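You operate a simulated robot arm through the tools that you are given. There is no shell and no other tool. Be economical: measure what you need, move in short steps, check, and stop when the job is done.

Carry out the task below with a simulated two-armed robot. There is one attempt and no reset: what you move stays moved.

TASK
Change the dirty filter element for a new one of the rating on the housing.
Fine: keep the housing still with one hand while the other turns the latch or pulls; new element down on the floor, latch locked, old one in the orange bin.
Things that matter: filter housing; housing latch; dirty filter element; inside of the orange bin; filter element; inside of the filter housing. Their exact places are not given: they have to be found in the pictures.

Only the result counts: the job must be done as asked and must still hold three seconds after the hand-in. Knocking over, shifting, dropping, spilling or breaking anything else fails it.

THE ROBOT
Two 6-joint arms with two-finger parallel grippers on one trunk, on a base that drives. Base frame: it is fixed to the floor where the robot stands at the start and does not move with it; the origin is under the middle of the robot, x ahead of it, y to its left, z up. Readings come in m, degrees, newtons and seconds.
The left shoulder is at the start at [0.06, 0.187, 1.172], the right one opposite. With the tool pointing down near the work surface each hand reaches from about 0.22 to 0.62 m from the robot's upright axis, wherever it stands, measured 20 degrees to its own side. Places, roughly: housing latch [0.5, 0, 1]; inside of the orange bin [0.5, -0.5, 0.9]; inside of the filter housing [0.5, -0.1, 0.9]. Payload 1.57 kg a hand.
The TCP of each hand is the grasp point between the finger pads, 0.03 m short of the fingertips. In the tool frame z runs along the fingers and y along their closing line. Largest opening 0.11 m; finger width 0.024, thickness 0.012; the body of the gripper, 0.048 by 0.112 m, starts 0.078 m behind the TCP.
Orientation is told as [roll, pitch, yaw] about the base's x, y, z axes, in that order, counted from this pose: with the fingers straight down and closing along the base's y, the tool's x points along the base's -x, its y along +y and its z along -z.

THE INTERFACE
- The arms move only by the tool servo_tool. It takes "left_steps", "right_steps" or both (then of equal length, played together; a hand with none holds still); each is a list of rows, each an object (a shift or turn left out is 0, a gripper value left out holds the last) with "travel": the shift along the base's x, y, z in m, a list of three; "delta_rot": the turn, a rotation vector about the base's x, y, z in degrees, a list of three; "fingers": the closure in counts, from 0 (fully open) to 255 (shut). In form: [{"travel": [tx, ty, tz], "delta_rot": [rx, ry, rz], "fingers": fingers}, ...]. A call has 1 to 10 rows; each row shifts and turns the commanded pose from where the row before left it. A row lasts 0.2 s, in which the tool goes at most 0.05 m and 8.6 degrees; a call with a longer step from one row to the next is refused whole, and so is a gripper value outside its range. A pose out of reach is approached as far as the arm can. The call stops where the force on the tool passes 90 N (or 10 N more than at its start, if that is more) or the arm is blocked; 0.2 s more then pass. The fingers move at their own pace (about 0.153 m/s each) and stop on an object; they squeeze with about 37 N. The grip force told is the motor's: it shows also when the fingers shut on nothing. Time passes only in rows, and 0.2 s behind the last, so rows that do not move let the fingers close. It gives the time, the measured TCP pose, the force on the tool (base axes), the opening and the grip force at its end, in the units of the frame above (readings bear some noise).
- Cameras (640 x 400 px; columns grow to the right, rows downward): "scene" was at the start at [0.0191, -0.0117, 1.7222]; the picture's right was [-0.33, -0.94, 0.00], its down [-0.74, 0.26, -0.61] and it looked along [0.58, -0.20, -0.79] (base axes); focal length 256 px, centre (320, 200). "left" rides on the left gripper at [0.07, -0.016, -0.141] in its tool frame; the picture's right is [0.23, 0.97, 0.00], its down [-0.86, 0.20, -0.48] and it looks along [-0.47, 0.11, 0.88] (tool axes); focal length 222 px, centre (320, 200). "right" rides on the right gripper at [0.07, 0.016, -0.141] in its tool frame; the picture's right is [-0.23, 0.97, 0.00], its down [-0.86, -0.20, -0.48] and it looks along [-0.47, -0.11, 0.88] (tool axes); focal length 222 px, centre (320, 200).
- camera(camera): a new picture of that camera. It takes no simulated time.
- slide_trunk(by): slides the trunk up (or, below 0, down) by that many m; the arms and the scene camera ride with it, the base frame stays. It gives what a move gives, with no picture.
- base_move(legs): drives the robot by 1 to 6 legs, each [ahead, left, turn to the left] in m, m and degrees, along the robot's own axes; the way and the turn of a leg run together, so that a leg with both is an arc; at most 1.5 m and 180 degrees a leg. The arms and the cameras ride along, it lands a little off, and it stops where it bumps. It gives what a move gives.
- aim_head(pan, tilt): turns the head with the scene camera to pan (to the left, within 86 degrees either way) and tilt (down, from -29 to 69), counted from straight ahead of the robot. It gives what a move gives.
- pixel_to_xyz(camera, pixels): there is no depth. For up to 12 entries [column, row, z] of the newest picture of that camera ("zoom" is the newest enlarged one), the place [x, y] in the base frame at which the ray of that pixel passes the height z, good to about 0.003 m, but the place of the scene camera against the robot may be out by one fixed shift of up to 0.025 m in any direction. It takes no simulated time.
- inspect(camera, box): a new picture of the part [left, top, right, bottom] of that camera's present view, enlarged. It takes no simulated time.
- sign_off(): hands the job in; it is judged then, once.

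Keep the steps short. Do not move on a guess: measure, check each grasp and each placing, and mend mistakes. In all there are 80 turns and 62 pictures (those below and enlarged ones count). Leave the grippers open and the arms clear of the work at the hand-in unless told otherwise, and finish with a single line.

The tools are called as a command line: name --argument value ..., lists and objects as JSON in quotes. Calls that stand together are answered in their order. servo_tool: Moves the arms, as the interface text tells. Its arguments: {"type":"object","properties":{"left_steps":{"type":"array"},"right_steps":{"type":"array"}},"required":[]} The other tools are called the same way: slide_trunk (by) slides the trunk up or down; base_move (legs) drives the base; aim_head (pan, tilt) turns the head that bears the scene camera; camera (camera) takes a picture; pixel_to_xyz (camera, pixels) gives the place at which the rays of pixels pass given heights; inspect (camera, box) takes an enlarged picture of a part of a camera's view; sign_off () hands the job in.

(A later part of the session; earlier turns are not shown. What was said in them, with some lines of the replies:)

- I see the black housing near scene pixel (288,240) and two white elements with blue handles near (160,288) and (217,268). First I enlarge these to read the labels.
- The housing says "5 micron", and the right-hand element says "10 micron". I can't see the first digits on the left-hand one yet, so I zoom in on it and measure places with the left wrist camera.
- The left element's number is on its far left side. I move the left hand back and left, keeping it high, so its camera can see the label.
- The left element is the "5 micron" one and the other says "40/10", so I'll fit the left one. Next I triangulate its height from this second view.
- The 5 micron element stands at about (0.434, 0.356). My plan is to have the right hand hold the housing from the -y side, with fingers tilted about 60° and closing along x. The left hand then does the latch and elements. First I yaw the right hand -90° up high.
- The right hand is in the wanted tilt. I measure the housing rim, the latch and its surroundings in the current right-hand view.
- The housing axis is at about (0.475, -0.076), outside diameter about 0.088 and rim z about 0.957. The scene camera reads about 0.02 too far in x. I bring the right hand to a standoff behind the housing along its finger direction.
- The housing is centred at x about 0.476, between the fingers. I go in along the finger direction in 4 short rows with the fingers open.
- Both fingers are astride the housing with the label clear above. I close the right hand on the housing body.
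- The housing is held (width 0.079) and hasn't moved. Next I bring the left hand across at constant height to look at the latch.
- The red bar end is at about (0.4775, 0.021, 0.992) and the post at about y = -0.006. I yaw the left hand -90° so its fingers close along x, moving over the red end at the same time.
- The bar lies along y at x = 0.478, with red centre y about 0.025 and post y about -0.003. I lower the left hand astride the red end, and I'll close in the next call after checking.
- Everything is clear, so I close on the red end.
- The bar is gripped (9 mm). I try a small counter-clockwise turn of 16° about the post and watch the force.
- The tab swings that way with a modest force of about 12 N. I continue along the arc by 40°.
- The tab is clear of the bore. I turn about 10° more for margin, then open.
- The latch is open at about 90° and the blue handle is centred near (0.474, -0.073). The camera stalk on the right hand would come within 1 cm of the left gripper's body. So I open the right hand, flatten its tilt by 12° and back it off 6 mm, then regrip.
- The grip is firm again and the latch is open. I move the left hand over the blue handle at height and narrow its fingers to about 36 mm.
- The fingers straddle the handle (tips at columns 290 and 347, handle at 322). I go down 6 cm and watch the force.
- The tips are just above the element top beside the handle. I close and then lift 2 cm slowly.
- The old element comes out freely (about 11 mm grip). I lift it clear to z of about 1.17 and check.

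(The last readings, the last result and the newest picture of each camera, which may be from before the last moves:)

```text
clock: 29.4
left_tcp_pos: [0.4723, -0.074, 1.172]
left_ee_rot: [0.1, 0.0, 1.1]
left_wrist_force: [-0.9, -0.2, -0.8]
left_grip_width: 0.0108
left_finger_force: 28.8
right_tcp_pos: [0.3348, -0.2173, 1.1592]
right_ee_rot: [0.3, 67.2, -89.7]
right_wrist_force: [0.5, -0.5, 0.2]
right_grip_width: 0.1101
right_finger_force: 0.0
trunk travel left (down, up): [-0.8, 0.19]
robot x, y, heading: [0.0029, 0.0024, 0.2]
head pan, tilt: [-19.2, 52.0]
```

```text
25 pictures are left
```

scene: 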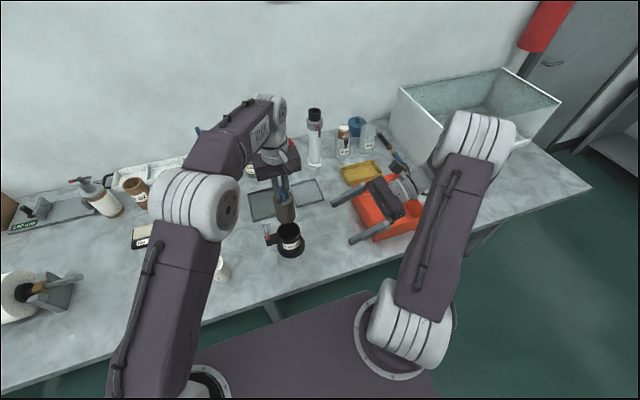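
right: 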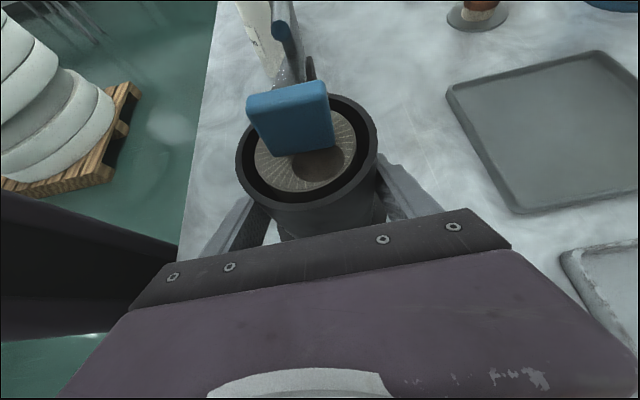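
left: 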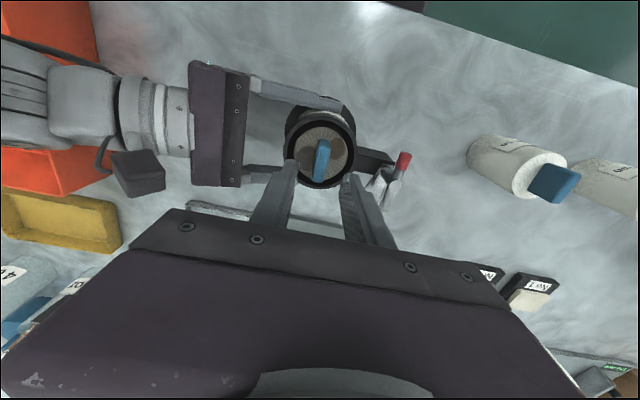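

The element is held clear, and the right arm is up and away. Before I drive sideways, I measure the front of the glass tank and the bin.

pixel_to_xyz --camera "scene" --pixels '[[497, 156, 0.9], [440, 145, 0.85], [557, 105, 1.1], [402, 88, 1.1], [525, 150, 0.85], [420, 160, 0.87], [591, 188, 0.85], [350, 197, 0.92]]'

```text
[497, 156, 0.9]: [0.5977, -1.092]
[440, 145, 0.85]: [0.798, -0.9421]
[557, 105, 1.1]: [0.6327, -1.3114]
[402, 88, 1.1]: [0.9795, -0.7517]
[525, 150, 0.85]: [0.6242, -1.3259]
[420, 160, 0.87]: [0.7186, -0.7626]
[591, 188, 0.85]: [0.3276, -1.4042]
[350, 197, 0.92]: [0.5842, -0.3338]
```

The tank is far away (x about 0.6, y below -0.9). I drive 0.405 m to the right, which takes the held element over the bin centre at about (0.487, -0.484).

base_move --legs '[[0, -0.405, 0]]'

camera --camera "left"

```text
clock: 31.9
left_tcp_pos: [0.4729, -0.4762, 1.1715]
left_ee_rot: [0.0, 0.0, 0.7]
left_wrist_force: [0.2, 0.6, -0.2]
left_grip_width: 0.0111
left_finger_force: 28.9
right_tcp_pos: [0.335, -0.6216, 1.1597]
right_ee_rot: [0.0, 66.9, -90.3]
right_wrist_force: [-0.3, 0.9, -0.7]
right_grip_width: 0.1101
right_finger_force: 0.1
trunk travel left (down, up): [-0.8, 0.19]
robot x, y, heading: [-0.0019, -0.4018, -0.7]
head pan, tilt: [-19.2, 52.0]
```

```text
24 pictures are left
```

left: 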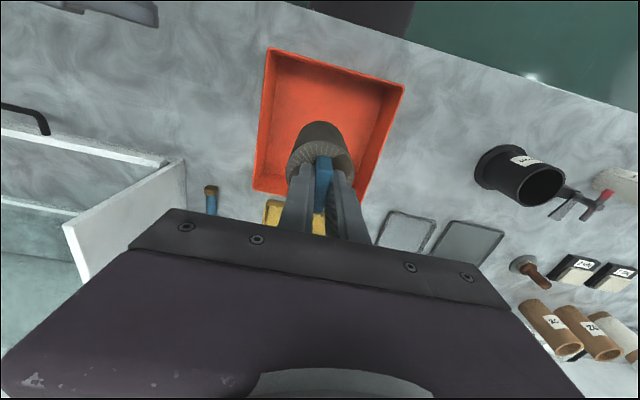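

pixel_to_xyz --camera "left" --pixels '[[268, 50, 0.9], [404, 87, 0.9], [365, 195, 0.9], [253, 190, 0.9], [404, 87, 0.92], [253, 190, 0.92]]'

```text
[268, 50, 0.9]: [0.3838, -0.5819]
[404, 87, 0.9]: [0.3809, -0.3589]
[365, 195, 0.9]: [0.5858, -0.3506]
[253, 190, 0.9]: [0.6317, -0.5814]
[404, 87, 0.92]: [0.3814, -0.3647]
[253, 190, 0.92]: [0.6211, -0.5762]
```

The bin centre is near (0.49, -0.47). I lower the element into it.

servo_tool --left_steps '[{"travel": [0.015, 0.005, -0.03]}, {"travel": [0, 0, -0.045]}, {"travel": [0, 0, -0.045]}, {"travel": [0, 0, -0.035]}, {"travel": [0, 0, -0.02]}, {}]'

camera --camera "left"

```text
clock: 33.3
left_tcp_pos: [0.4872, -0.4725, 0.9966]
left_ee_rot: [-0.1, 0.0, 0.8]
left_wrist_force: [-0.3, 0.6, -1.3]
left_grip_width: 0.0107
left_finger_force: 28.5
right_tcp_pos: [0.3335, -0.6217, 1.159]
right_ee_rot: [0.2, 67.0, -90.2]
right_wrist_force: [0.2, -0.7, -0.2]
right_grip_width: 0.11
right_finger_force: 0.0
trunk travel left (down, up): [-0.8, 0.19]
robot x, y, heading: [0.0028, -0.402, -0.2]
head pan, tilt: [-19.2, 52.0]
```

```text
23 pictures are left
```

left: 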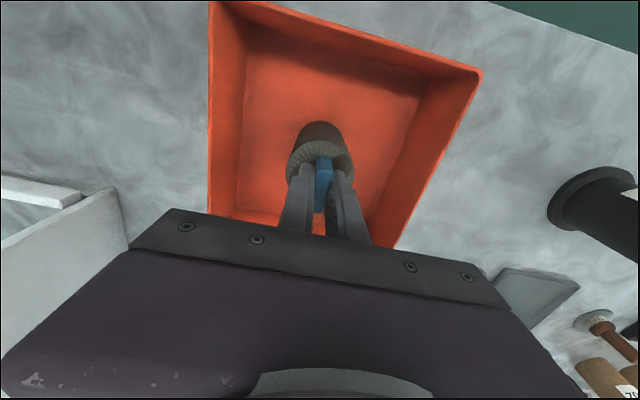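

It is well inside the bin. I lower it in small steps until the floor is felt.

servo_tool --left_steps '[{"travel": [0, 0, -0.005]}, {"travel": [0, 0, -0.004]}, {}]'

```text
clock: 34.1
left_tcp_pos: [0.4885, -0.4738, 0.989]
left_ee_rot: [0.0, 0.0, 0.6]
left_wrist_force: [0.3, 0.8, -0.7]
left_grip_width: 0.011
left_finger_force: 28.6
right_tcp_pos: [0.3343, -0.6227, 1.1586]
right_ee_rot: [0.0, 66.9, -90.2]
right_wrist_force: [0.1, 0.2, -0.4]
right_grip_width: 0.1101
right_finger_force: 0.1
trunk travel left (down, up): [-0.8, 0.19]
robot x, y, heading: [0.0019, -0.4022, -0.2]
head pan, tilt: [-19.2, 52.0]
```

servo_tool --left_steps '[{"travel": [0, 0, -0.004]}, {"travel": [0, 0, -0.004]}, {}]'

```text
clock: 34.9
left_tcp_pos: [0.4881, -0.4738, 0.9825]
left_ee_rot: [-0.2, -0.2, 0.8]
left_wrist_force: [-0.1, 2.4, 15.9]
left_grip_width: 0.011
left_finger_force: 28.8
right_tcp_pos: [0.3337, -0.6219, 1.16]
right_ee_rot: [0.2, 66.9, -90.1]
right_wrist_force: [0.2, 0.8, -1.1]
right_grip_width: 0.11
right_finger_force: 0.2
trunk travel left (down, up): [-0.8, 0.19]
robot x, y, heading: [0.0023, -0.4016, -0.3]
head pan, tilt: [-19.2, 52.0]
```

It touches the floor (16 N at z = 0.9825). I release it and rise straight up.

servo_tool --left_steps '[{"travel": [0, 0, 0.001], "fingers": 170}, {}, {}, {"travel": [0, 0, 0.03]}, {"travel": [0, 0, 0.04]}, {"travel": [0, 0, 0.05]}, {"travel": [0, 0, 0.05]}]'

camera --camera "left"

```text
clock: 36.5
left_tcp_pos: [0.4863, -0.4725, 1.1531]
left_ee_rot: [0.0, -0.1, 0.7]
left_wrist_force: [0.2, -0.6, 1.0]
left_grip_width: 0.0367
left_finger_force: 0.1
right_tcp_pos: [0.3338, -0.6232, 1.1599]
right_ee_rot: [0.1, 67.0, -90.2]
right_wrist_force: [0.5, 0.7, 0.1]
right_grip_width: 0.1099
right_finger_force: 0.2
trunk travel left (down, up): [-0.8, 0.19]
robot x, y, heading: [0.0006, -0.4023, -0.4]
head pan, tilt: [-19.2, 52.0]
```

```text
22 pictures are left
```

left: 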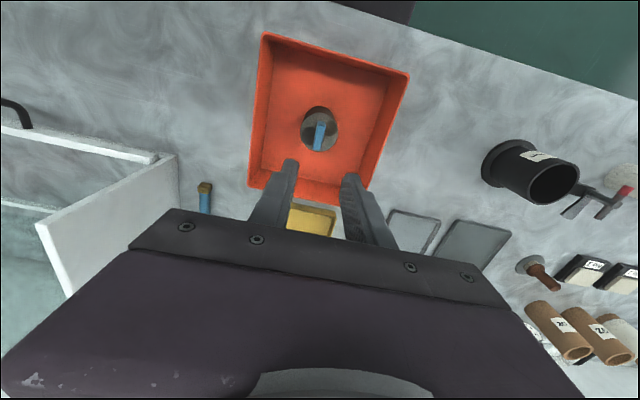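

The old element stands upright in the bin. I drive back to the start place.

base_move --legs '[[0, 0.403, 0.4]]'

servo_tool --left_steps '[{"travel": [-0.006, 0.043, 0]}, {"travel": [-0.006, 0.043, 0]}, {"travel": [-0.006, 0.043, 0]}, {"travel": [-0.006, 0.043, 0]}, {"travel": [-0.006, 0.043, 0]}, {"travel": [-0.006, 0.043, 0]}, {"travel": [-0.006, 0.043, 0]}, {"travel": [-0.006, 0.043, 0]}, {"travel": [-0.006, 0.043, 0]}, {"travel": [0, 0.043, 0]}]'

camera --camera "left"

```text
clock: 39.0
left_tcp_pos: [0.4887, -0.0662, 1.1528]
left_ee_rot: [0.2, -0.1, 1.4]
left_wrist_force: [-0.5, 0.1, -0.4]
left_grip_width: 0.0368
left_finger_force: 0.1
right_tcp_pos: [0.3361, -0.2182, 1.1591]
right_ee_rot: [0.1, 67.2, -89.6]
right_wrist_force: [0.2, -0.9, -0.3]
right_grip_width: 0.1101
right_finger_force: 0.2
trunk travel left (down, up): [-0.8, 0.19]
robot x, y, heading: [-0.0006, 0.0036, 0.1]
head pan, tilt: [-19.2, 52.0]
```

```text
clock: 41.2
left_tcp_pos: [0.4327, 0.3658, 1.1514]
left_ee_rot: [-0.1, -0.1, 1.3]
left_wrist_force: [0.3, 0.0, 0.3]
left_grip_width: 0.0366
left_finger_force: 0.1
right_tcp_pos: [0.3352, -0.2142, 1.1599]
right_ee_rot: [0.0, 66.9, -89.6]
right_wrist_force: [0.7, 0.2, 0.3]
right_grip_width: 0.1102
right_finger_force: 0.1
trunk travel left (down, up): [-0.8, 0.19]
robot x, y, heading: [0.0004, 0.0013, 0.1]
head pan, tilt: [-19.2, 52.0]
```

```text
21 pictures are left
```

left: 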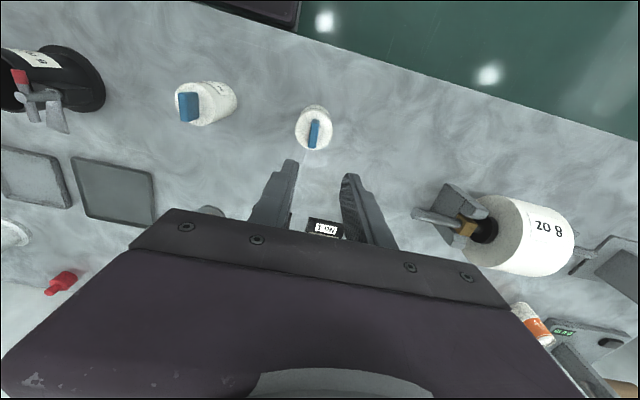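

inspect --camera "left" --box '[284, 100, 348, 164]'

pixel_to_xyz --camera "left" --pixels '[[316, 122, 0.965], [312, 146, 0.965], [314, 134, 0.965], [314, 127, 0.935]]'

```text
6.25 times, centred on (316, 132) of left
```

zoom: 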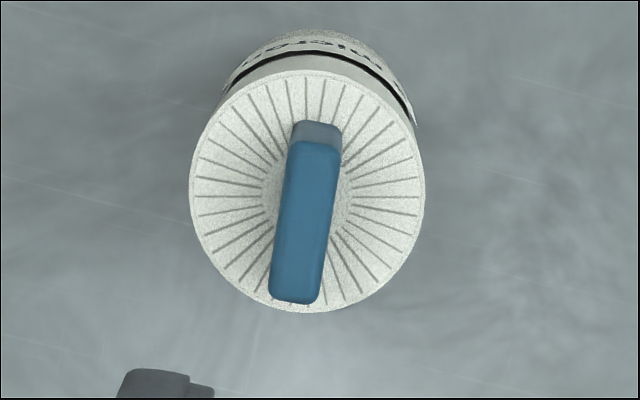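

```text
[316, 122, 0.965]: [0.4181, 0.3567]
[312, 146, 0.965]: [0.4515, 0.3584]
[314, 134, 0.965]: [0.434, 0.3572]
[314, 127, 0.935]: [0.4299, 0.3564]
```

The handle runs along x and is centred at (0.434, 0.357). I move over it and lower to z of about 1.03 to check.

servo_tool --left_steps '[{"travel": [0.0015, -0.0088, -0.03]}, {"travel": [0, 0, -0.045]}, {"travel": [0, 0, -0.045]}, {}]'

camera --camera "left"

```text
clock: 42.2
left_tcp_pos: [0.4357, 0.3535, 1.0341]
left_ee_rot: [0.0, 0.0, 1.3]
left_wrist_force: [-0.2, -0.1, -0.2]
left_grip_width: 0.0367
left_finger_force: 0.0
right_tcp_pos: [0.3358, -0.217, 1.1592]
right_ee_rot: [0.1, 67.0, -89.5]
right_wrist_force: [0.1, 1.0, 0.1]
right_grip_width: 0.1102
right_finger_force: 0.2
trunk travel left (down, up): [-0.8, 0.19]
robot x, y, heading: [-0.002, 0.0003, 0.3]
head pan, tilt: [-19.2, 52.0]
```

```text
19 pictures are left
```

left: 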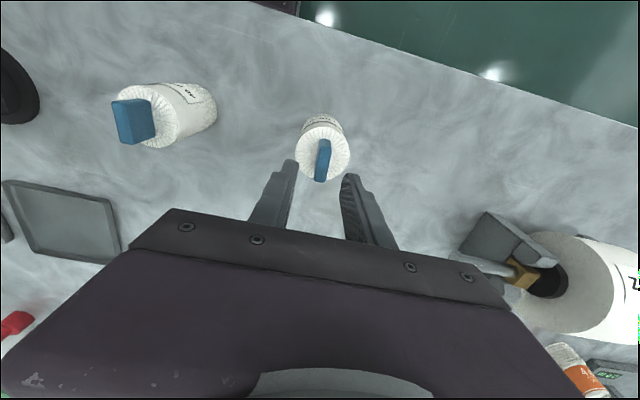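

servo_tool --left_steps '[{"travel": [0, 0.002, -0.03]}, {"travel": [0, 0, -0.024]}, {"fingers": 255}, {}, {}]'

camera --camera "left"

```text
clock: 43.4
left_tcp_pos: [0.4348, 0.3575, 0.9796]
left_ee_rot: [0.0, 0.0, 1.4]
left_wrist_force: [-0.3, -0.5, 0.2]
left_grip_width: 0.0108
left_finger_force: 29.2
right_tcp_pos: [0.336, -0.2163, 1.1601]
right_ee_rot: [0.0, 67.0, -89.6]
right_wrist_force: [-0.1, -0.9, 0.7]
right_grip_width: 0.11
right_finger_force: 0.0
trunk travel left (down, up): [-0.8, 0.19]
robot x, y, heading: [-0.0009, -0.0013, 0.3]
head pan, tilt: [-19.2, 52.0]
```

```text
18 pictures are left
```

left: 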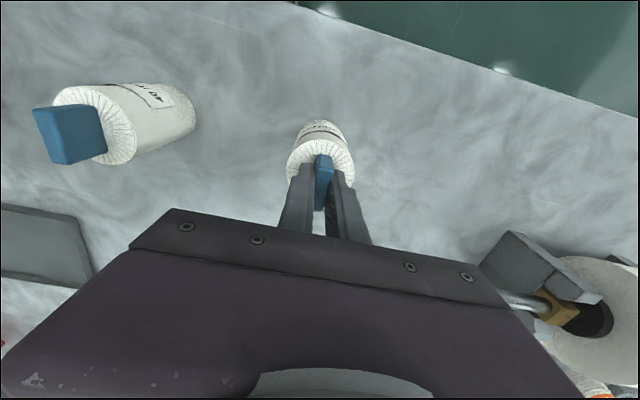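

The new element is gripped (10.8 mm). I lift it straight up while the right hand returns to its standoff beside the housing.

servo_tool --left_steps '[{"travel": [0, 0, 0.03]}, {"travel": [0, 0, 0.04]}, {"travel": [0, 0, 0.04]}, {"travel": [0, 0, 0.04]}, {"travel": [0, 0, 0.04]}]' --right_steps '[{"travel": [0.03, 0, -0.04]}, {"travel": [0.03, 0, -0.04]}, {"travel": [0.03, 0, -0.04]}, {"travel": [0.03, 0, -0.04]}, {"travel": [0.0195, 0.018, -0.042]}]'

camera --camera "right"

```text
clock: 44.6
left_tcp_pos: [0.4349, 0.3563, 1.1697]
left_ee_rot: [0.0, 0.1, 1.4]
left_wrist_force: [0.3, -0.4, -0.5]
left_grip_width: 0.011
left_finger_force: 28.9
right_tcp_pos: [0.4791, -0.1977, 0.959]
right_ee_rot: [-0.2, 67.1, -89.8]
right_wrist_force: [0.4, 0.2, 0.3]
right_grip_width: 0.1099
right_finger_force: 0.0
trunk travel left (down, up): [-0.8, 0.19]
robot x, y, heading: [-0.0011, 0.0016, 0.5]
head pan, tilt: [-19.2, 52.0]
```

```text
17 pictures are left
```

right: 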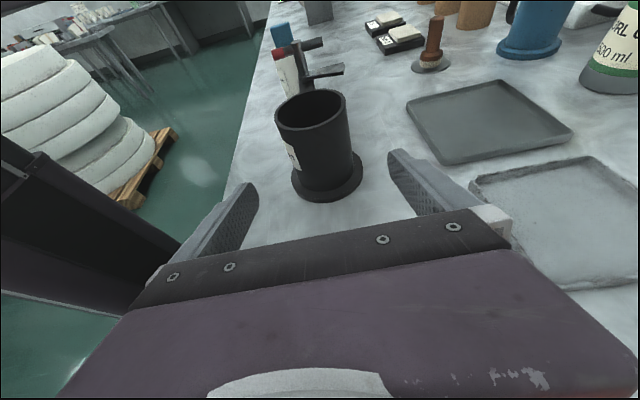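

pixel_to_xyz --camera "right" --pixels '[[275, 115, 0.957], [347, 100, 0.957], [311, 108, 0.957], [292, 182, 0.865], [363, 168, 0.865], [330, 203, 0.853]]'

```text
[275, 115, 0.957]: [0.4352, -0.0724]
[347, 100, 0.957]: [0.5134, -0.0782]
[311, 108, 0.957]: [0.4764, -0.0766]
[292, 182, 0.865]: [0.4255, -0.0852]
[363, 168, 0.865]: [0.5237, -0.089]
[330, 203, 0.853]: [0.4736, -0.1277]
```

The housing hasn't moved (axis at 0.4755, -0.076). The right hand goes in and grips, and the left carries the element over at z = 1.17.

servo_tool --right_steps '[{"travel": [-0.0036, 0.037, -0.0163]}, {"travel": [0, 0.037, -0.0163]}, {"travel": [0, 0.037, -0.0163]}, {}, {"fingers": 255}, {}, {}]'

servo_tool --left_steps '[{"travel": [0.004, -0.043, 0]}, {"travel": [0.004, -0.043, 0]}, {"travel": [0.004, -0.043, 0]}, {"travel": [0.004, -0.043, 0]}, {"travel": [0.004, -0.043, 0]}, {"travel": [0.004, -0.043, 0]}, {"travel": [0.004, -0.043, 0]}, {"travel": [0.004, -0.043, 0]}, {"travel": [0.004, -0.043, 0]}, {"travel": [0.004, -0.043, 0]}]'

camera --camera "left"

camera --camera "right"

```text
clock: 46.2
left_tcp_pos: [0.4354, 0.3577, 1.1684]
left_ee_rot: [0.1, 0.0, 1.5]
left_wrist_force: [0.6, 0.2, -0.2]
left_grip_width: 0.0112
left_finger_force: 28.7
right_tcp_pos: [0.473, -0.0868, 0.9095]
right_ee_rot: [0.0, 67.0, -89.7]
right_wrist_force: [0.1, 1.6, 0.2]
right_grip_width: 0.0793
right_finger_force: 37.1
trunk travel left (down, up): [-0.8, 0.19]
robot x, y, heading: [-0.0005, -0.007, 0.4]
head pan, tilt: [-19.2, 52.0]
```

```text
clock: 48.4
left_tcp_pos: [0.4782, -0.0737, 1.1691]
left_ee_rot: [0.1, 0.0, 1.4]
left_wrist_force: [-1.3, -0.1, -0.8]
left_grip_width: 0.011
left_finger_force: 28.0
right_tcp_pos: [0.473, -0.0877, 0.9098]
right_ee_rot: [0.0, 67.1, -89.6]
right_wrist_force: [-0.2, -0.4, 1.0]
right_grip_width: 0.079
right_finger_force: 37.2
trunk travel left (down, up): [-0.8, 0.19]
robot x, y, heading: [-0.0029, -0.0008, 0.5]
head pan, tilt: [-19.2, 52.0]
```

```text
16 pictures are left
```

left: 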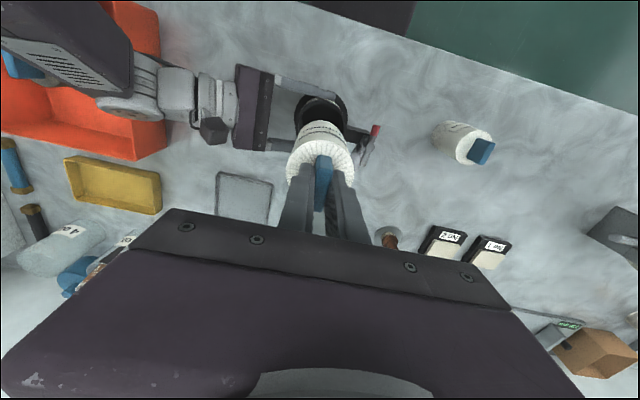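

```text
15 pictures are left
```

right: 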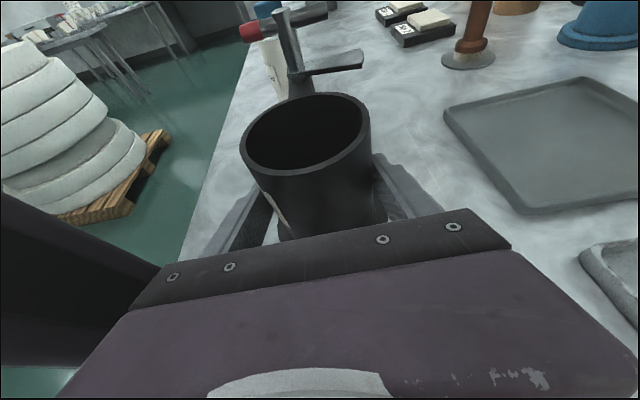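

pixel_to_xyz --camera "right" --pixels '[[239, 147, 0.957], [371, 125, 0.957], [306, 135, 0.957], [298, 93, 0.957], [311, 178, 0.957]]'

pixel_to_xyz --camera "left" --pixels '[[321, 111, 0.957], [296, 110, 0.957], [348, 112, 0.957]]'

```text
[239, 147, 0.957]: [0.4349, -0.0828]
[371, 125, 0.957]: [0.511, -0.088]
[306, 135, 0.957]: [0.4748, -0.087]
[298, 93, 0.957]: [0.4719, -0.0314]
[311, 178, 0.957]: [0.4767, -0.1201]
```

```text
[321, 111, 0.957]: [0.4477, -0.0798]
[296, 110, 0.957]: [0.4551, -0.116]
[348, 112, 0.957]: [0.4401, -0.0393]
```

The bore centre is at (0.474, -0.0758). I correct the left hand and lower until the element's bottom is just above the rim.

servo_tool --left_steps '[{"travel": [-0.0042, -0.002, -0.03]}, {"travel": [0, 0, -0.025]}, {"travel": [0, 0, -0.02]}, {}]'

camera --camera "right"

inspect --camera "scene" --box '[245, 185, 335, 255]'

```text
clock: 49.4
left_tcp_pos: [0.4721, -0.0731, 1.0933]
left_ee_rot: [0.0, 0.0, 1.5]
left_wrist_force: [-0.8, -1.6, -1.1]
left_grip_width: 0.0111
left_finger_force: 28.8
right_tcp_pos: [0.4743, -0.0876, 0.9092]
right_ee_rot: [0.2, 67.1, -89.6]
right_wrist_force: [0.0, 1.6, 0.4]
right_grip_width: 0.0792
right_finger_force: 37.1
trunk travel left (down, up): [-0.8, 0.19]
robot x, y, heading: [-0.0045, 0.0028, 0.0]
head pan, tilt: [-19.2, 52.0]
```

```text
14 pictures are left
```

right: 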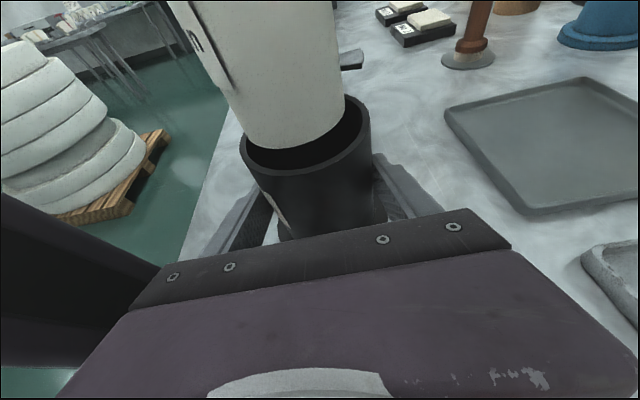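

```text
5.71 times, centred on (290, 220) of scene
```

zoom: 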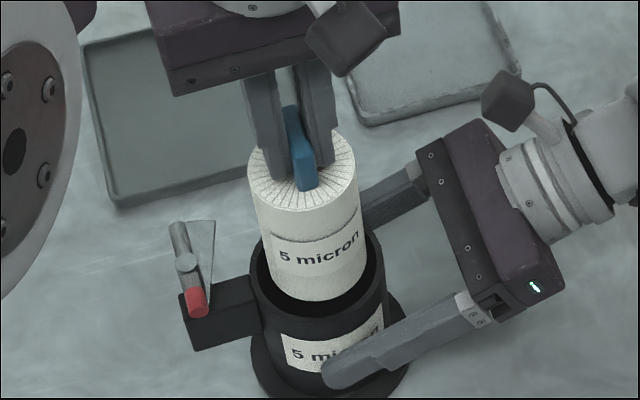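

The element looks slightly off to the left and far side in the right view, so I measure its bottom edge against the bore.

inspect --camera "right" --box '[220, 60, 390, 200]'

pixel_to_xyz --camera "right" --pixels '[[292, 149, 0.964], [344, 118, 0.964], [245, 132, 0.964], [311, 175, 0.957], [243, 147, 0.957], [368, 125, 0.957]]'

```text
2.86 times, centred on (305, 130) of right
```

zoom: 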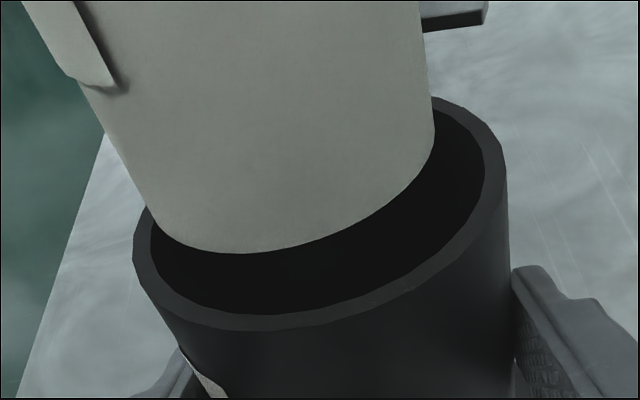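

```text
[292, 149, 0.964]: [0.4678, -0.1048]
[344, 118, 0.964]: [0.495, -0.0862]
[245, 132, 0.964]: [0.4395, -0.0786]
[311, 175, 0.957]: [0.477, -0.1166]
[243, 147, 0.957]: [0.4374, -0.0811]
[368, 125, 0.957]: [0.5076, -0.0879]
```

The element is about 5 mm too far in -x and about 3.5 mm too far in +y, and the bore has about 5 mm of play all round. I correct it and go down 2 cm.

servo_tool --left_steps '[{"travel": [0.0045, -0.0035, 0]}, {"travel": [0, 0, -0.01]}, {"travel": [0, 0, -0.01]}]'

inspect --camera "right" --box '[220, 60, 390, 200]'

```text
clock: 50.2
left_tcp_pos: [0.4755, -0.0754, 1.0724]
left_ee_rot: [0.0, 0.0, 1.3]
left_wrist_force: [0.1, -0.2, -0.4]
left_grip_width: 0.011
left_finger_force: 28.1
right_tcp_pos: [0.4718, -0.0889, 0.9099]
right_ee_rot: [0.0, 67.0, -89.7]
right_wrist_force: [0.1, 1.7, -0.3]
right_grip_width: 0.0792
right_finger_force: 37.2
trunk travel left (down, up): [-0.8, 0.19]
robot x, y, heading: [-0.0038, -0.0048, 0.4]
head pan, tilt: [-19.2, 52.0]
```

```text
2.86 times, centred on (305, 130) of right
```

zoom: 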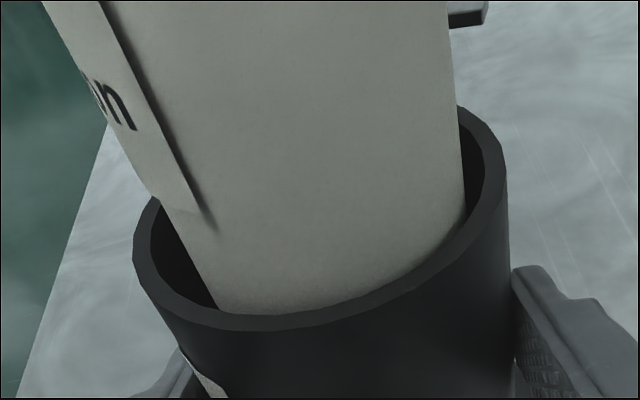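

It has entered the bore with no contact force. I continue down 6 cm, checking the force.

servo_tool --left_steps '[{"travel": [-0.001, 0, -0.01]}, {"travel": [0, 0, -0.01]}, {"travel": [0, 0, -0.01]}]'

servo_tool --left_steps '[{"travel": [0, 0, -0.01]}, {"travel": [0, 0, -0.01]}, {"travel": [0, 0, -0.01]}, {"travel": [0, 0, -0.008]}]'

inspect --camera "right" --box '[220, 0, 420, 200]'

```text
clock: 51.0
left_tcp_pos: [0.4742, -0.0769, 1.0428]
left_ee_rot: [0.0, 0.0, 1.3]
left_wrist_force: [0.3, -0.3, -0.1]
left_grip_width: 0.011
left_finger_force: 28.9
right_tcp_pos: [0.4728, -0.0881, 0.9093]
right_ee_rot: [0.0, 67.0, -89.6]
right_wrist_force: [0.0, 1.1, -0.2]
right_grip_width: 0.0795
right_finger_force: 36.7
trunk travel left (down, up): [-0.8, 0.19]
robot x, y, heading: [-0.0007, 0.0008, 0.3]
head pan, tilt: [-19.2, 52.0]
```

```text
clock: 52.0
left_tcp_pos: [0.474, -0.0769, 1.0051]
left_ee_rot: [-0.1, -0.1, 1.4]
left_wrist_force: [-1.3, 1.9, 0.1]
left_grip_width: 0.0111
left_finger_force: 29.0
right_tcp_pos: [0.4731, -0.0874, 0.9088]
right_ee_rot: [0.0, 67.0, -89.6]
right_wrist_force: [0.5, -1.1, 0.8]
right_grip_width: 0.0792
right_finger_force: 36.8
trunk travel left (down, up): [-0.8, 0.19]
robot x, y, heading: [-0.0025, 0.0012, 0.5]
head pan, tilt: [-19.2, 52.0]
```

```text
2.00 times, centred on (320, 100) of right
```

zoom: 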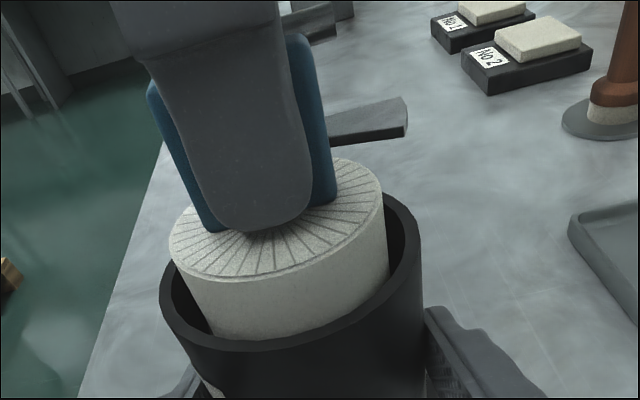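

It is going in freely, about 2 cm to go. I lower gently until the floor is felt.

servo_tool --left_steps '[{"travel": [0, 0, -0.008]}, {"travel": [0, 0, -0.006]}, {"travel": [0, 0, -0.004]}, {}]'

```text
clock: 53.0
left_tcp_pos: [0.4735, -0.078, 0.9888]
left_ee_rot: [-0.2, -0.2, 1.3]
left_wrist_force: [-4.1, 8.9, 24.5]
left_grip_width: 0.0113
left_finger_force: 28.9
right_tcp_pos: [0.4728, -0.0888, 0.9108]
right_ee_rot: [0.1, 66.8, -89.6]
right_wrist_force: [7.4, -7.0, -4.7]
right_grip_width: 0.0792
right_finger_force: 36.8
trunk travel left (down, up): [-0.8, 0.19]
robot x, y, heading: [-0.0035, -0.0014, 0.5]
head pan, tilt: [-19.2, 52.0]
```

Contact at z = 0.989 with 24 N, matching the expected floor height. I release with a small opening and look before moving up.

servo_tool --left_steps '[{"travel": [0, 0, 0.001], "fingers": 172}, {}, {}, {"travel": [0, 0, 0.02]}, {"travel": [0, 0, 0.04]}, {"travel": [0, 0, 0.04]}]'

inspect --camera "right" --box '[220, 0, 420, 200]'

```text
clock: 54.4
left_tcp_pos: [0.474, -0.0777, 1.0872]
left_ee_rot: [0.0, 0.0, 1.4]
left_wrist_force: [-0.5, 0.1, 0.2]
left_grip_width: 0.0357
left_finger_force: 0.2
right_tcp_pos: [0.4718, -0.0875, 0.9098]
right_ee_rot: [-0.1, 67.0, -89.6]
right_wrist_force: [-1.0, 1.7, 2.3]
right_grip_width: 0.0797
right_finger_force: 37.0
trunk travel left (down, up): [-0.8, 0.19]
robot x, y, heading: [-0.0039, -0.002, 0.4]
head pan, tilt: [-19.2, 52.0]
```

```text
2.00 times, centred on (320, 100) of right
```

zoom: 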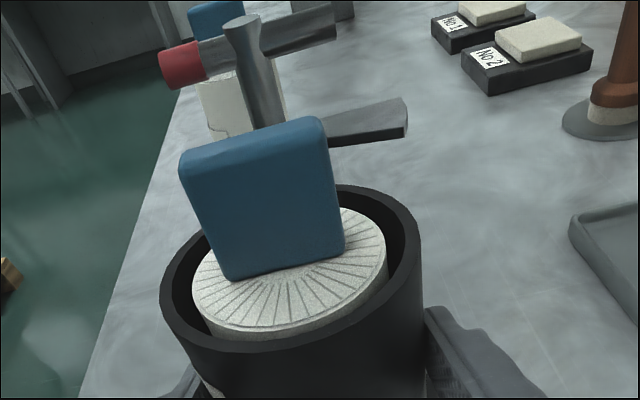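

The new element sits at the same depth as the old one did. I move the left hand over the red bar end at (0.449, -0.002), open to about 60 mm and lower.

servo_tool --left_steps '[{"travel": [-0.012, 0.038, 0], "fingers": 116}, {"travel": [-0.012, 0.038, 0]}, {"travel": [0, 0, -0.04]}, {"travel": [0, 0, -0.02]}, {"travel": [0, 0, -0.019]}, {}]'

inspect --camera "scene" --box '[245, 195, 335, 265]'

inspect --camera "left" --box '[240, 110, 400, 210]'

```text
clock: 55.8
left_tcp_pos: [0.4507, -0.0024, 1.0091]
left_ee_rot: [0.0, 0.0, 1.3]
left_wrist_force: [0.4, -0.1, 0.0]
left_grip_width: 0.0601
left_finger_force: 0.0
right_tcp_pos: [0.4722, -0.0879, 0.9098]
right_ee_rot: [0.0, 67.1, -89.6]
right_wrist_force: [-0.7, -0.5, 1.4]
right_grip_width: 0.0795
right_finger_force: 37.2
trunk travel left (down, up): [-0.8, 0.19]
robot x, y, heading: [0.0005, 0.0009, 0.3]
head pan, tilt: [-19.2, 52.0]
```

```text
5.71 times, centred on (290, 230) of scene
```

zoom: 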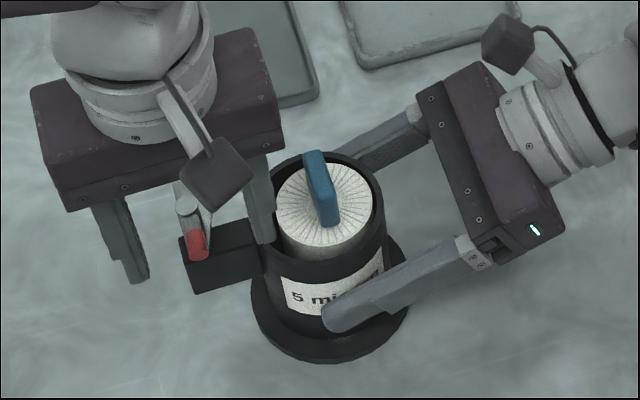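

```text
4.00 times, centred on (320, 160) of left
```

zoom: 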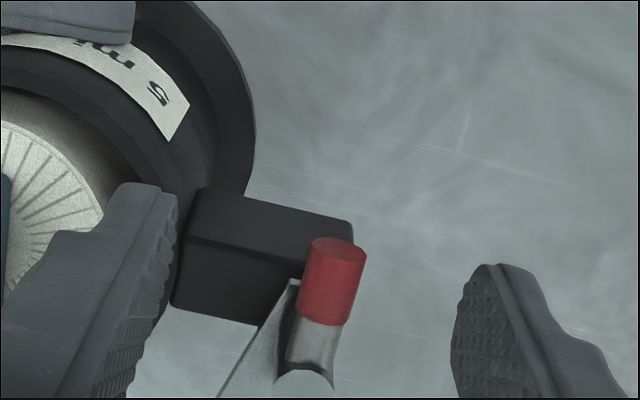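

The red end is between the fingers. I close and check the grip.

servo_tool --left_steps '[{"fingers": 255}, {}, {}]'

servo_tool --left_steps '[{"travel": [0, 0.0014, 0], "delta_rot": [0, 0, -3]}, {"travel": [0.0004, 0.0036, 0], "delta_rot": [0, 0, -8]}, {"travel": [0.0009, 0.0035, 0], "delta_rot": [0, 0, -8]}, {"travel": [0.0014, 0.0034, 0], "delta_rot": [0, 0, -8]}]'

```text
clock: 56.6
left_tcp_pos: [0.4499, -0.0022, 1.0103]
left_ee_rot: [0.2, 0.0, 1.4]
left_wrist_force: [-0.7, 12.3, 3.7]
left_grip_width: 0.0091
left_finger_force: 27.4
right_tcp_pos: [0.4726, -0.0892, 0.9097]
right_ee_rot: [0.2, 66.9, -89.5]
right_wrist_force: [-2.2, -12.9, 0.2]
right_grip_width: 0.0793
right_finger_force: 36.7
trunk travel left (down, up): [-0.8, 0.19]
robot x, y, heading: [-0.0002, -0.0025, 0.4]
head pan, tilt: [-19.2, 52.0]
```

```text
clock: 57.6
left_tcp_pos: [0.4542, 0.0099, 1.0106]
left_ee_rot: [0.0, -0.1, -25.7]
left_wrist_force: [-3.7, -8.3, -0.1]
left_grip_width: 0.0093
left_finger_force: 27.9
right_tcp_pos: [0.4734, -0.0873, 0.9097]
right_ee_rot: [0.0, 67.1, -89.7]
right_wrist_force: [4.1, 8.1, 0.1]
right_grip_width: 0.0795
right_finger_force: 37.2
trunk travel left (down, up): [-0.8, 0.19]
robot x, y, heading: [-0.003, -0.0015, 0.3]
head pan, tilt: [-19.2, 52.0]
```

It is turning with about 9 N. I continue the arc back to the locked position.

servo_tool --left_steps '[{"travel": [0.0018, 0.0031, 0], "delta_rot": [0, 0, -8]}, {"travel": [0.0022, 0.0029, 0], "delta_rot": [0, 0, -8]}, {"travel": [0.0026, 0.0025, 0], "delta_rot": [0, 0, -8]}, {"travel": [0.0029, 0.0021, 0], "delta_rot": [0, 0, -8]}, {"travel": [0.0032, 0.0017, 0], "delta_rot": [0, 0, -8]}]'

servo_tool --left_steps '[{"travel": [0.0034, 0.0012, 0], "delta_rot": [0, 0, -8]}, {"travel": [0.0036, 0.0007, 0], "delta_rot": [0, 0, -8]}, {"travel": [0.0036, 0.0003, 0], "delta_rot": [0, 0, -8]}]'

inspect --camera "scene" --box '[245, 195, 335, 265]'

```text
clock: 58.8
left_tcp_pos: [0.4658, 0.022, 1.0097]
left_ee_rot: [0.0, 0.0, -65.7]
left_wrist_force: [-1.0, -15.8, -3.7]
left_grip_width: 0.0092
left_finger_force: 27.9
right_tcp_pos: [0.4728, -0.0873, 0.9098]
right_ee_rot: [0.2, 67.1, -89.5]
right_wrist_force: [0.2, 18.4, 7.2]
right_grip_width: 0.0794
right_finger_force: 37.0
trunk travel left (down, up): [-0.8, 0.19]
robot x, y, heading: [0.0006, -0.0018, 0.3]
head pan, tilt: [-19.2, 52.0]
```

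```text
clock: 59.6
left_tcp_pos: [0.4753, 0.0259, 1.0086]
left_ee_rot: [-0.1, 0.0, -89.8]
left_wrist_force: [-3.6, -13.2, 0.4]
left_grip_width: 0.009
left_finger_force: 27.7
right_tcp_pos: [0.4738, -0.0877, 0.9107]
right_ee_rot: [0.2, 67.0, -89.5]
right_wrist_force: [1.9, 14.3, 4.5]
right_grip_width: 0.0792
right_finger_force: 36.9
trunk travel left (down, up): [-0.8, 0.19]
robot x, y, heading: [-0.0032, -0.002, 0.5]
head pan, tilt: [-19.2, 52.0]
```

```text
5.71 times, centred on (290, 230) of scene
```

zoom: 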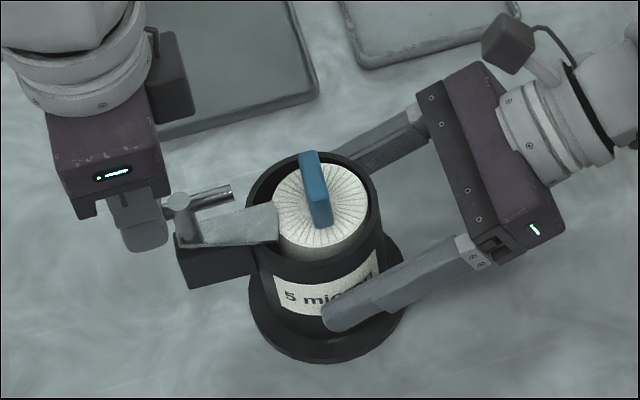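

The tab is back over the element. I ease the small pull in y and push a few degrees more to make sure it is fully home.

servo_tool --left_steps '[{"travel": [0.001, -0.0025, 0], "delta_rot": [0, 0, -2]}, {"travel": [0.002, 0, 0], "delta_rot": [0, 0, -3]}, {}]'

inspect --camera "scene" --box '[245, 195, 335, 265]'

```text
clock: 60.4
left_tcp_pos: [0.4781, 0.0238, 1.0088]
left_ee_rot: [-0.1, 0.1, -94.6]
left_wrist_force: [-2.1, 7.6, 0.3]
left_grip_width: 0.0091
left_finger_force: 27.1
right_tcp_pos: [0.4735, -0.0889, 0.9097]
right_ee_rot: [0.1, 66.8, -89.5]
right_wrist_force: [1.8, -6.8, 0.5]
right_grip_width: 0.0796
right_finger_force: 37.1
trunk travel left (down, up): [-0.8, 0.19]
robot x, y, heading: [-0.0045, -0.0025, 0.5]
head pan, tilt: [-19.2, 52.0]
```

```text
5.71 times, centred on (290, 230) of scene
```

zoom: 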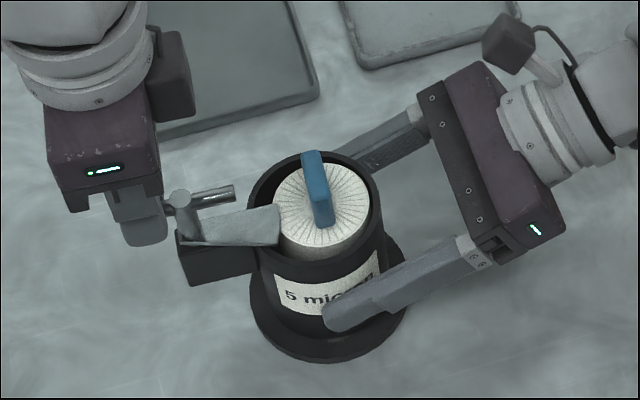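

The tab and bar look as they did at the start (locked). I release and raise the left hand, then open and back off the right.

servo_tool --left_steps '[{"fingers": 0}, {}, {}, {"travel": [0, 0, 0.04]}, {"travel": [0, 0.02, 0.045]}, {"travel": [0, 0.03, 0.04]}, {"travel": [0, 0.04, 0.02]}]'

servo_tool --right_steps '[{"fingers": 0}, {}, {"travel": [0, -0.037, 0.016]}, {"travel": [0, -0.037, 0.016]}, {"travel": [0, -0.037, 0.016]}, {"travel": [-0.02, -0.02, 0.04]}, {"travel": [-0.03, 0, 0.04]}, {"travel": [-0.03, 0, 0.04]}, {"travel": [-0.03, 0, 0.04]}]'

camera --camera "scene"

inspect --camera "scene" --box '[245, 205, 325, 265]'

```text
clock: 62.0
left_tcp_pos: [0.4811, 0.1125, 1.1544]
left_ee_rot: [-0.1, -0.1, -94.6]
left_wrist_force: [0.2, 0.5, 0.7]
left_grip_width: 0.1099
left_finger_force: 0.2
right_tcp_pos: [0.4728, -0.0866, 0.9095]
right_ee_rot: [0.1, 66.8, -89.6]
right_wrist_force: [0.3, 0.8, -0.1]
right_grip_width: 0.0789
right_finger_force: 37.5
trunk travel left (down, up): [-0.8, 0.19]
robot x, y, heading: [-0.006, -0.0015, 0.4]
head pan, tilt: [-19.2, 52.0]
```

```text
clock: 64.0
left_tcp_pos: [0.4802, 0.1103, 1.1552]
left_ee_rot: [0.1, 0.0, -94.6]
left_wrist_force: [-0.8, -0.9, -0.1]
left_grip_width: 0.1098
left_finger_force: 0.1
right_tcp_pos: [0.361, -0.2183, 1.1194]
right_ee_rot: [0.4, 67.1, -89.3]
right_wrist_force: [-0.3, -0.1, 0.6]
right_grip_width: 0.1101
right_finger_force: 0.0
trunk travel left (down, up): [-0.8, 0.19]
robot x, y, heading: [-0.0014, 0.0005, 0.7]
head pan, tilt: [-19.2, 52.0]
```

```text
4 pictures are left
```

scene: 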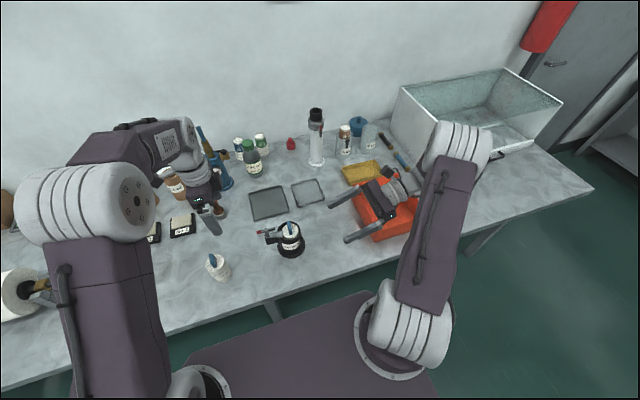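

```text
6.67 times, centred on (285, 235) of scene
```

zoom: 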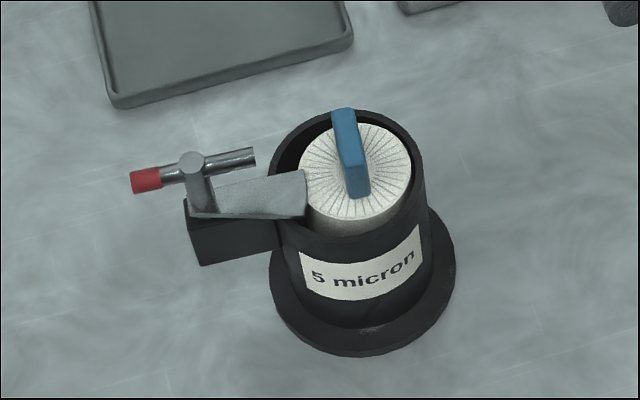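

The new element is in and the latch is closed, but the element looks slightly off-centre. I check its level from the side with the right camera.

inspect --camera "right" --box '[330, 100, 490, 200]'

```text
4.00 times, centred on (410, 150) of right
```

zoom: 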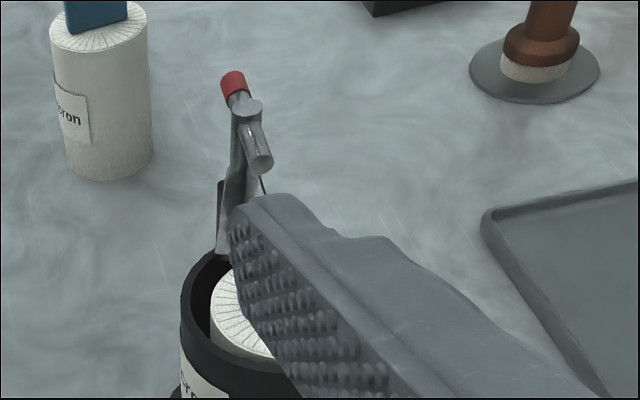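

The element top lies level below the rim, at the same depth as the old one, and the tab is over its edge. I raise both open hands a little further clear and take a last look.

servo_tool --left_steps '[{"travel": [-0.02, 0.02, 0.04]}, {"travel": [-0.02, 0.02, 0.04]}, {}]' --right_steps '[{"travel": [-0.02, 0, 0.045]}, {"travel": [-0.02, 0, 0.045]}, {}]'

inspect --camera "scene" --box '[240, 150, 440, 275]'

```text
clock: 64.8
left_tcp_pos: [0.441, 0.1499, 1.2344]
left_ee_rot: [-0.1, 0.1, -94.5]
left_wrist_force: [-0.5, -0.5, 0.1]
left_grip_width: 0.11
left_finger_force: 0.0
right_tcp_pos: [0.3235, -0.221, 1.2057]
right_ee_rot: [-0.4, 67.0, -89.9]
right_wrist_force: [1.1, 0.9, -0.5]
right_grip_width: 0.1099
right_finger_force: 0.1
trunk travel left (down, up): [-0.8, 0.19]
robot x, y, heading: [0.0001, -0.0017, 0.4]
head pan, tilt: [-19.2, 52.0]
```

```text
3.20 times, centred on (340, 212) of scene
```

zoom: 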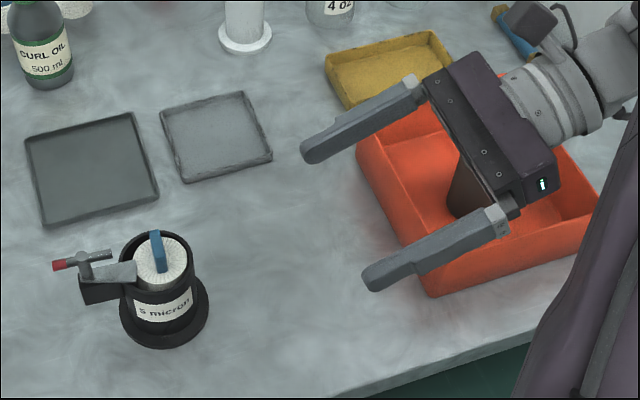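

The old element stands in the bin, the new 5 micron element is in the housing, the latch is locked, and both hands are open and clear. I hand in.

sign_off

```text
The job is handed in.
```

The new 5 micron element is on the housing floor with the latch locked, the dirty one is in the orange bin, and the job is handed in; the new element sits a few millimetres off-centre in the bore.
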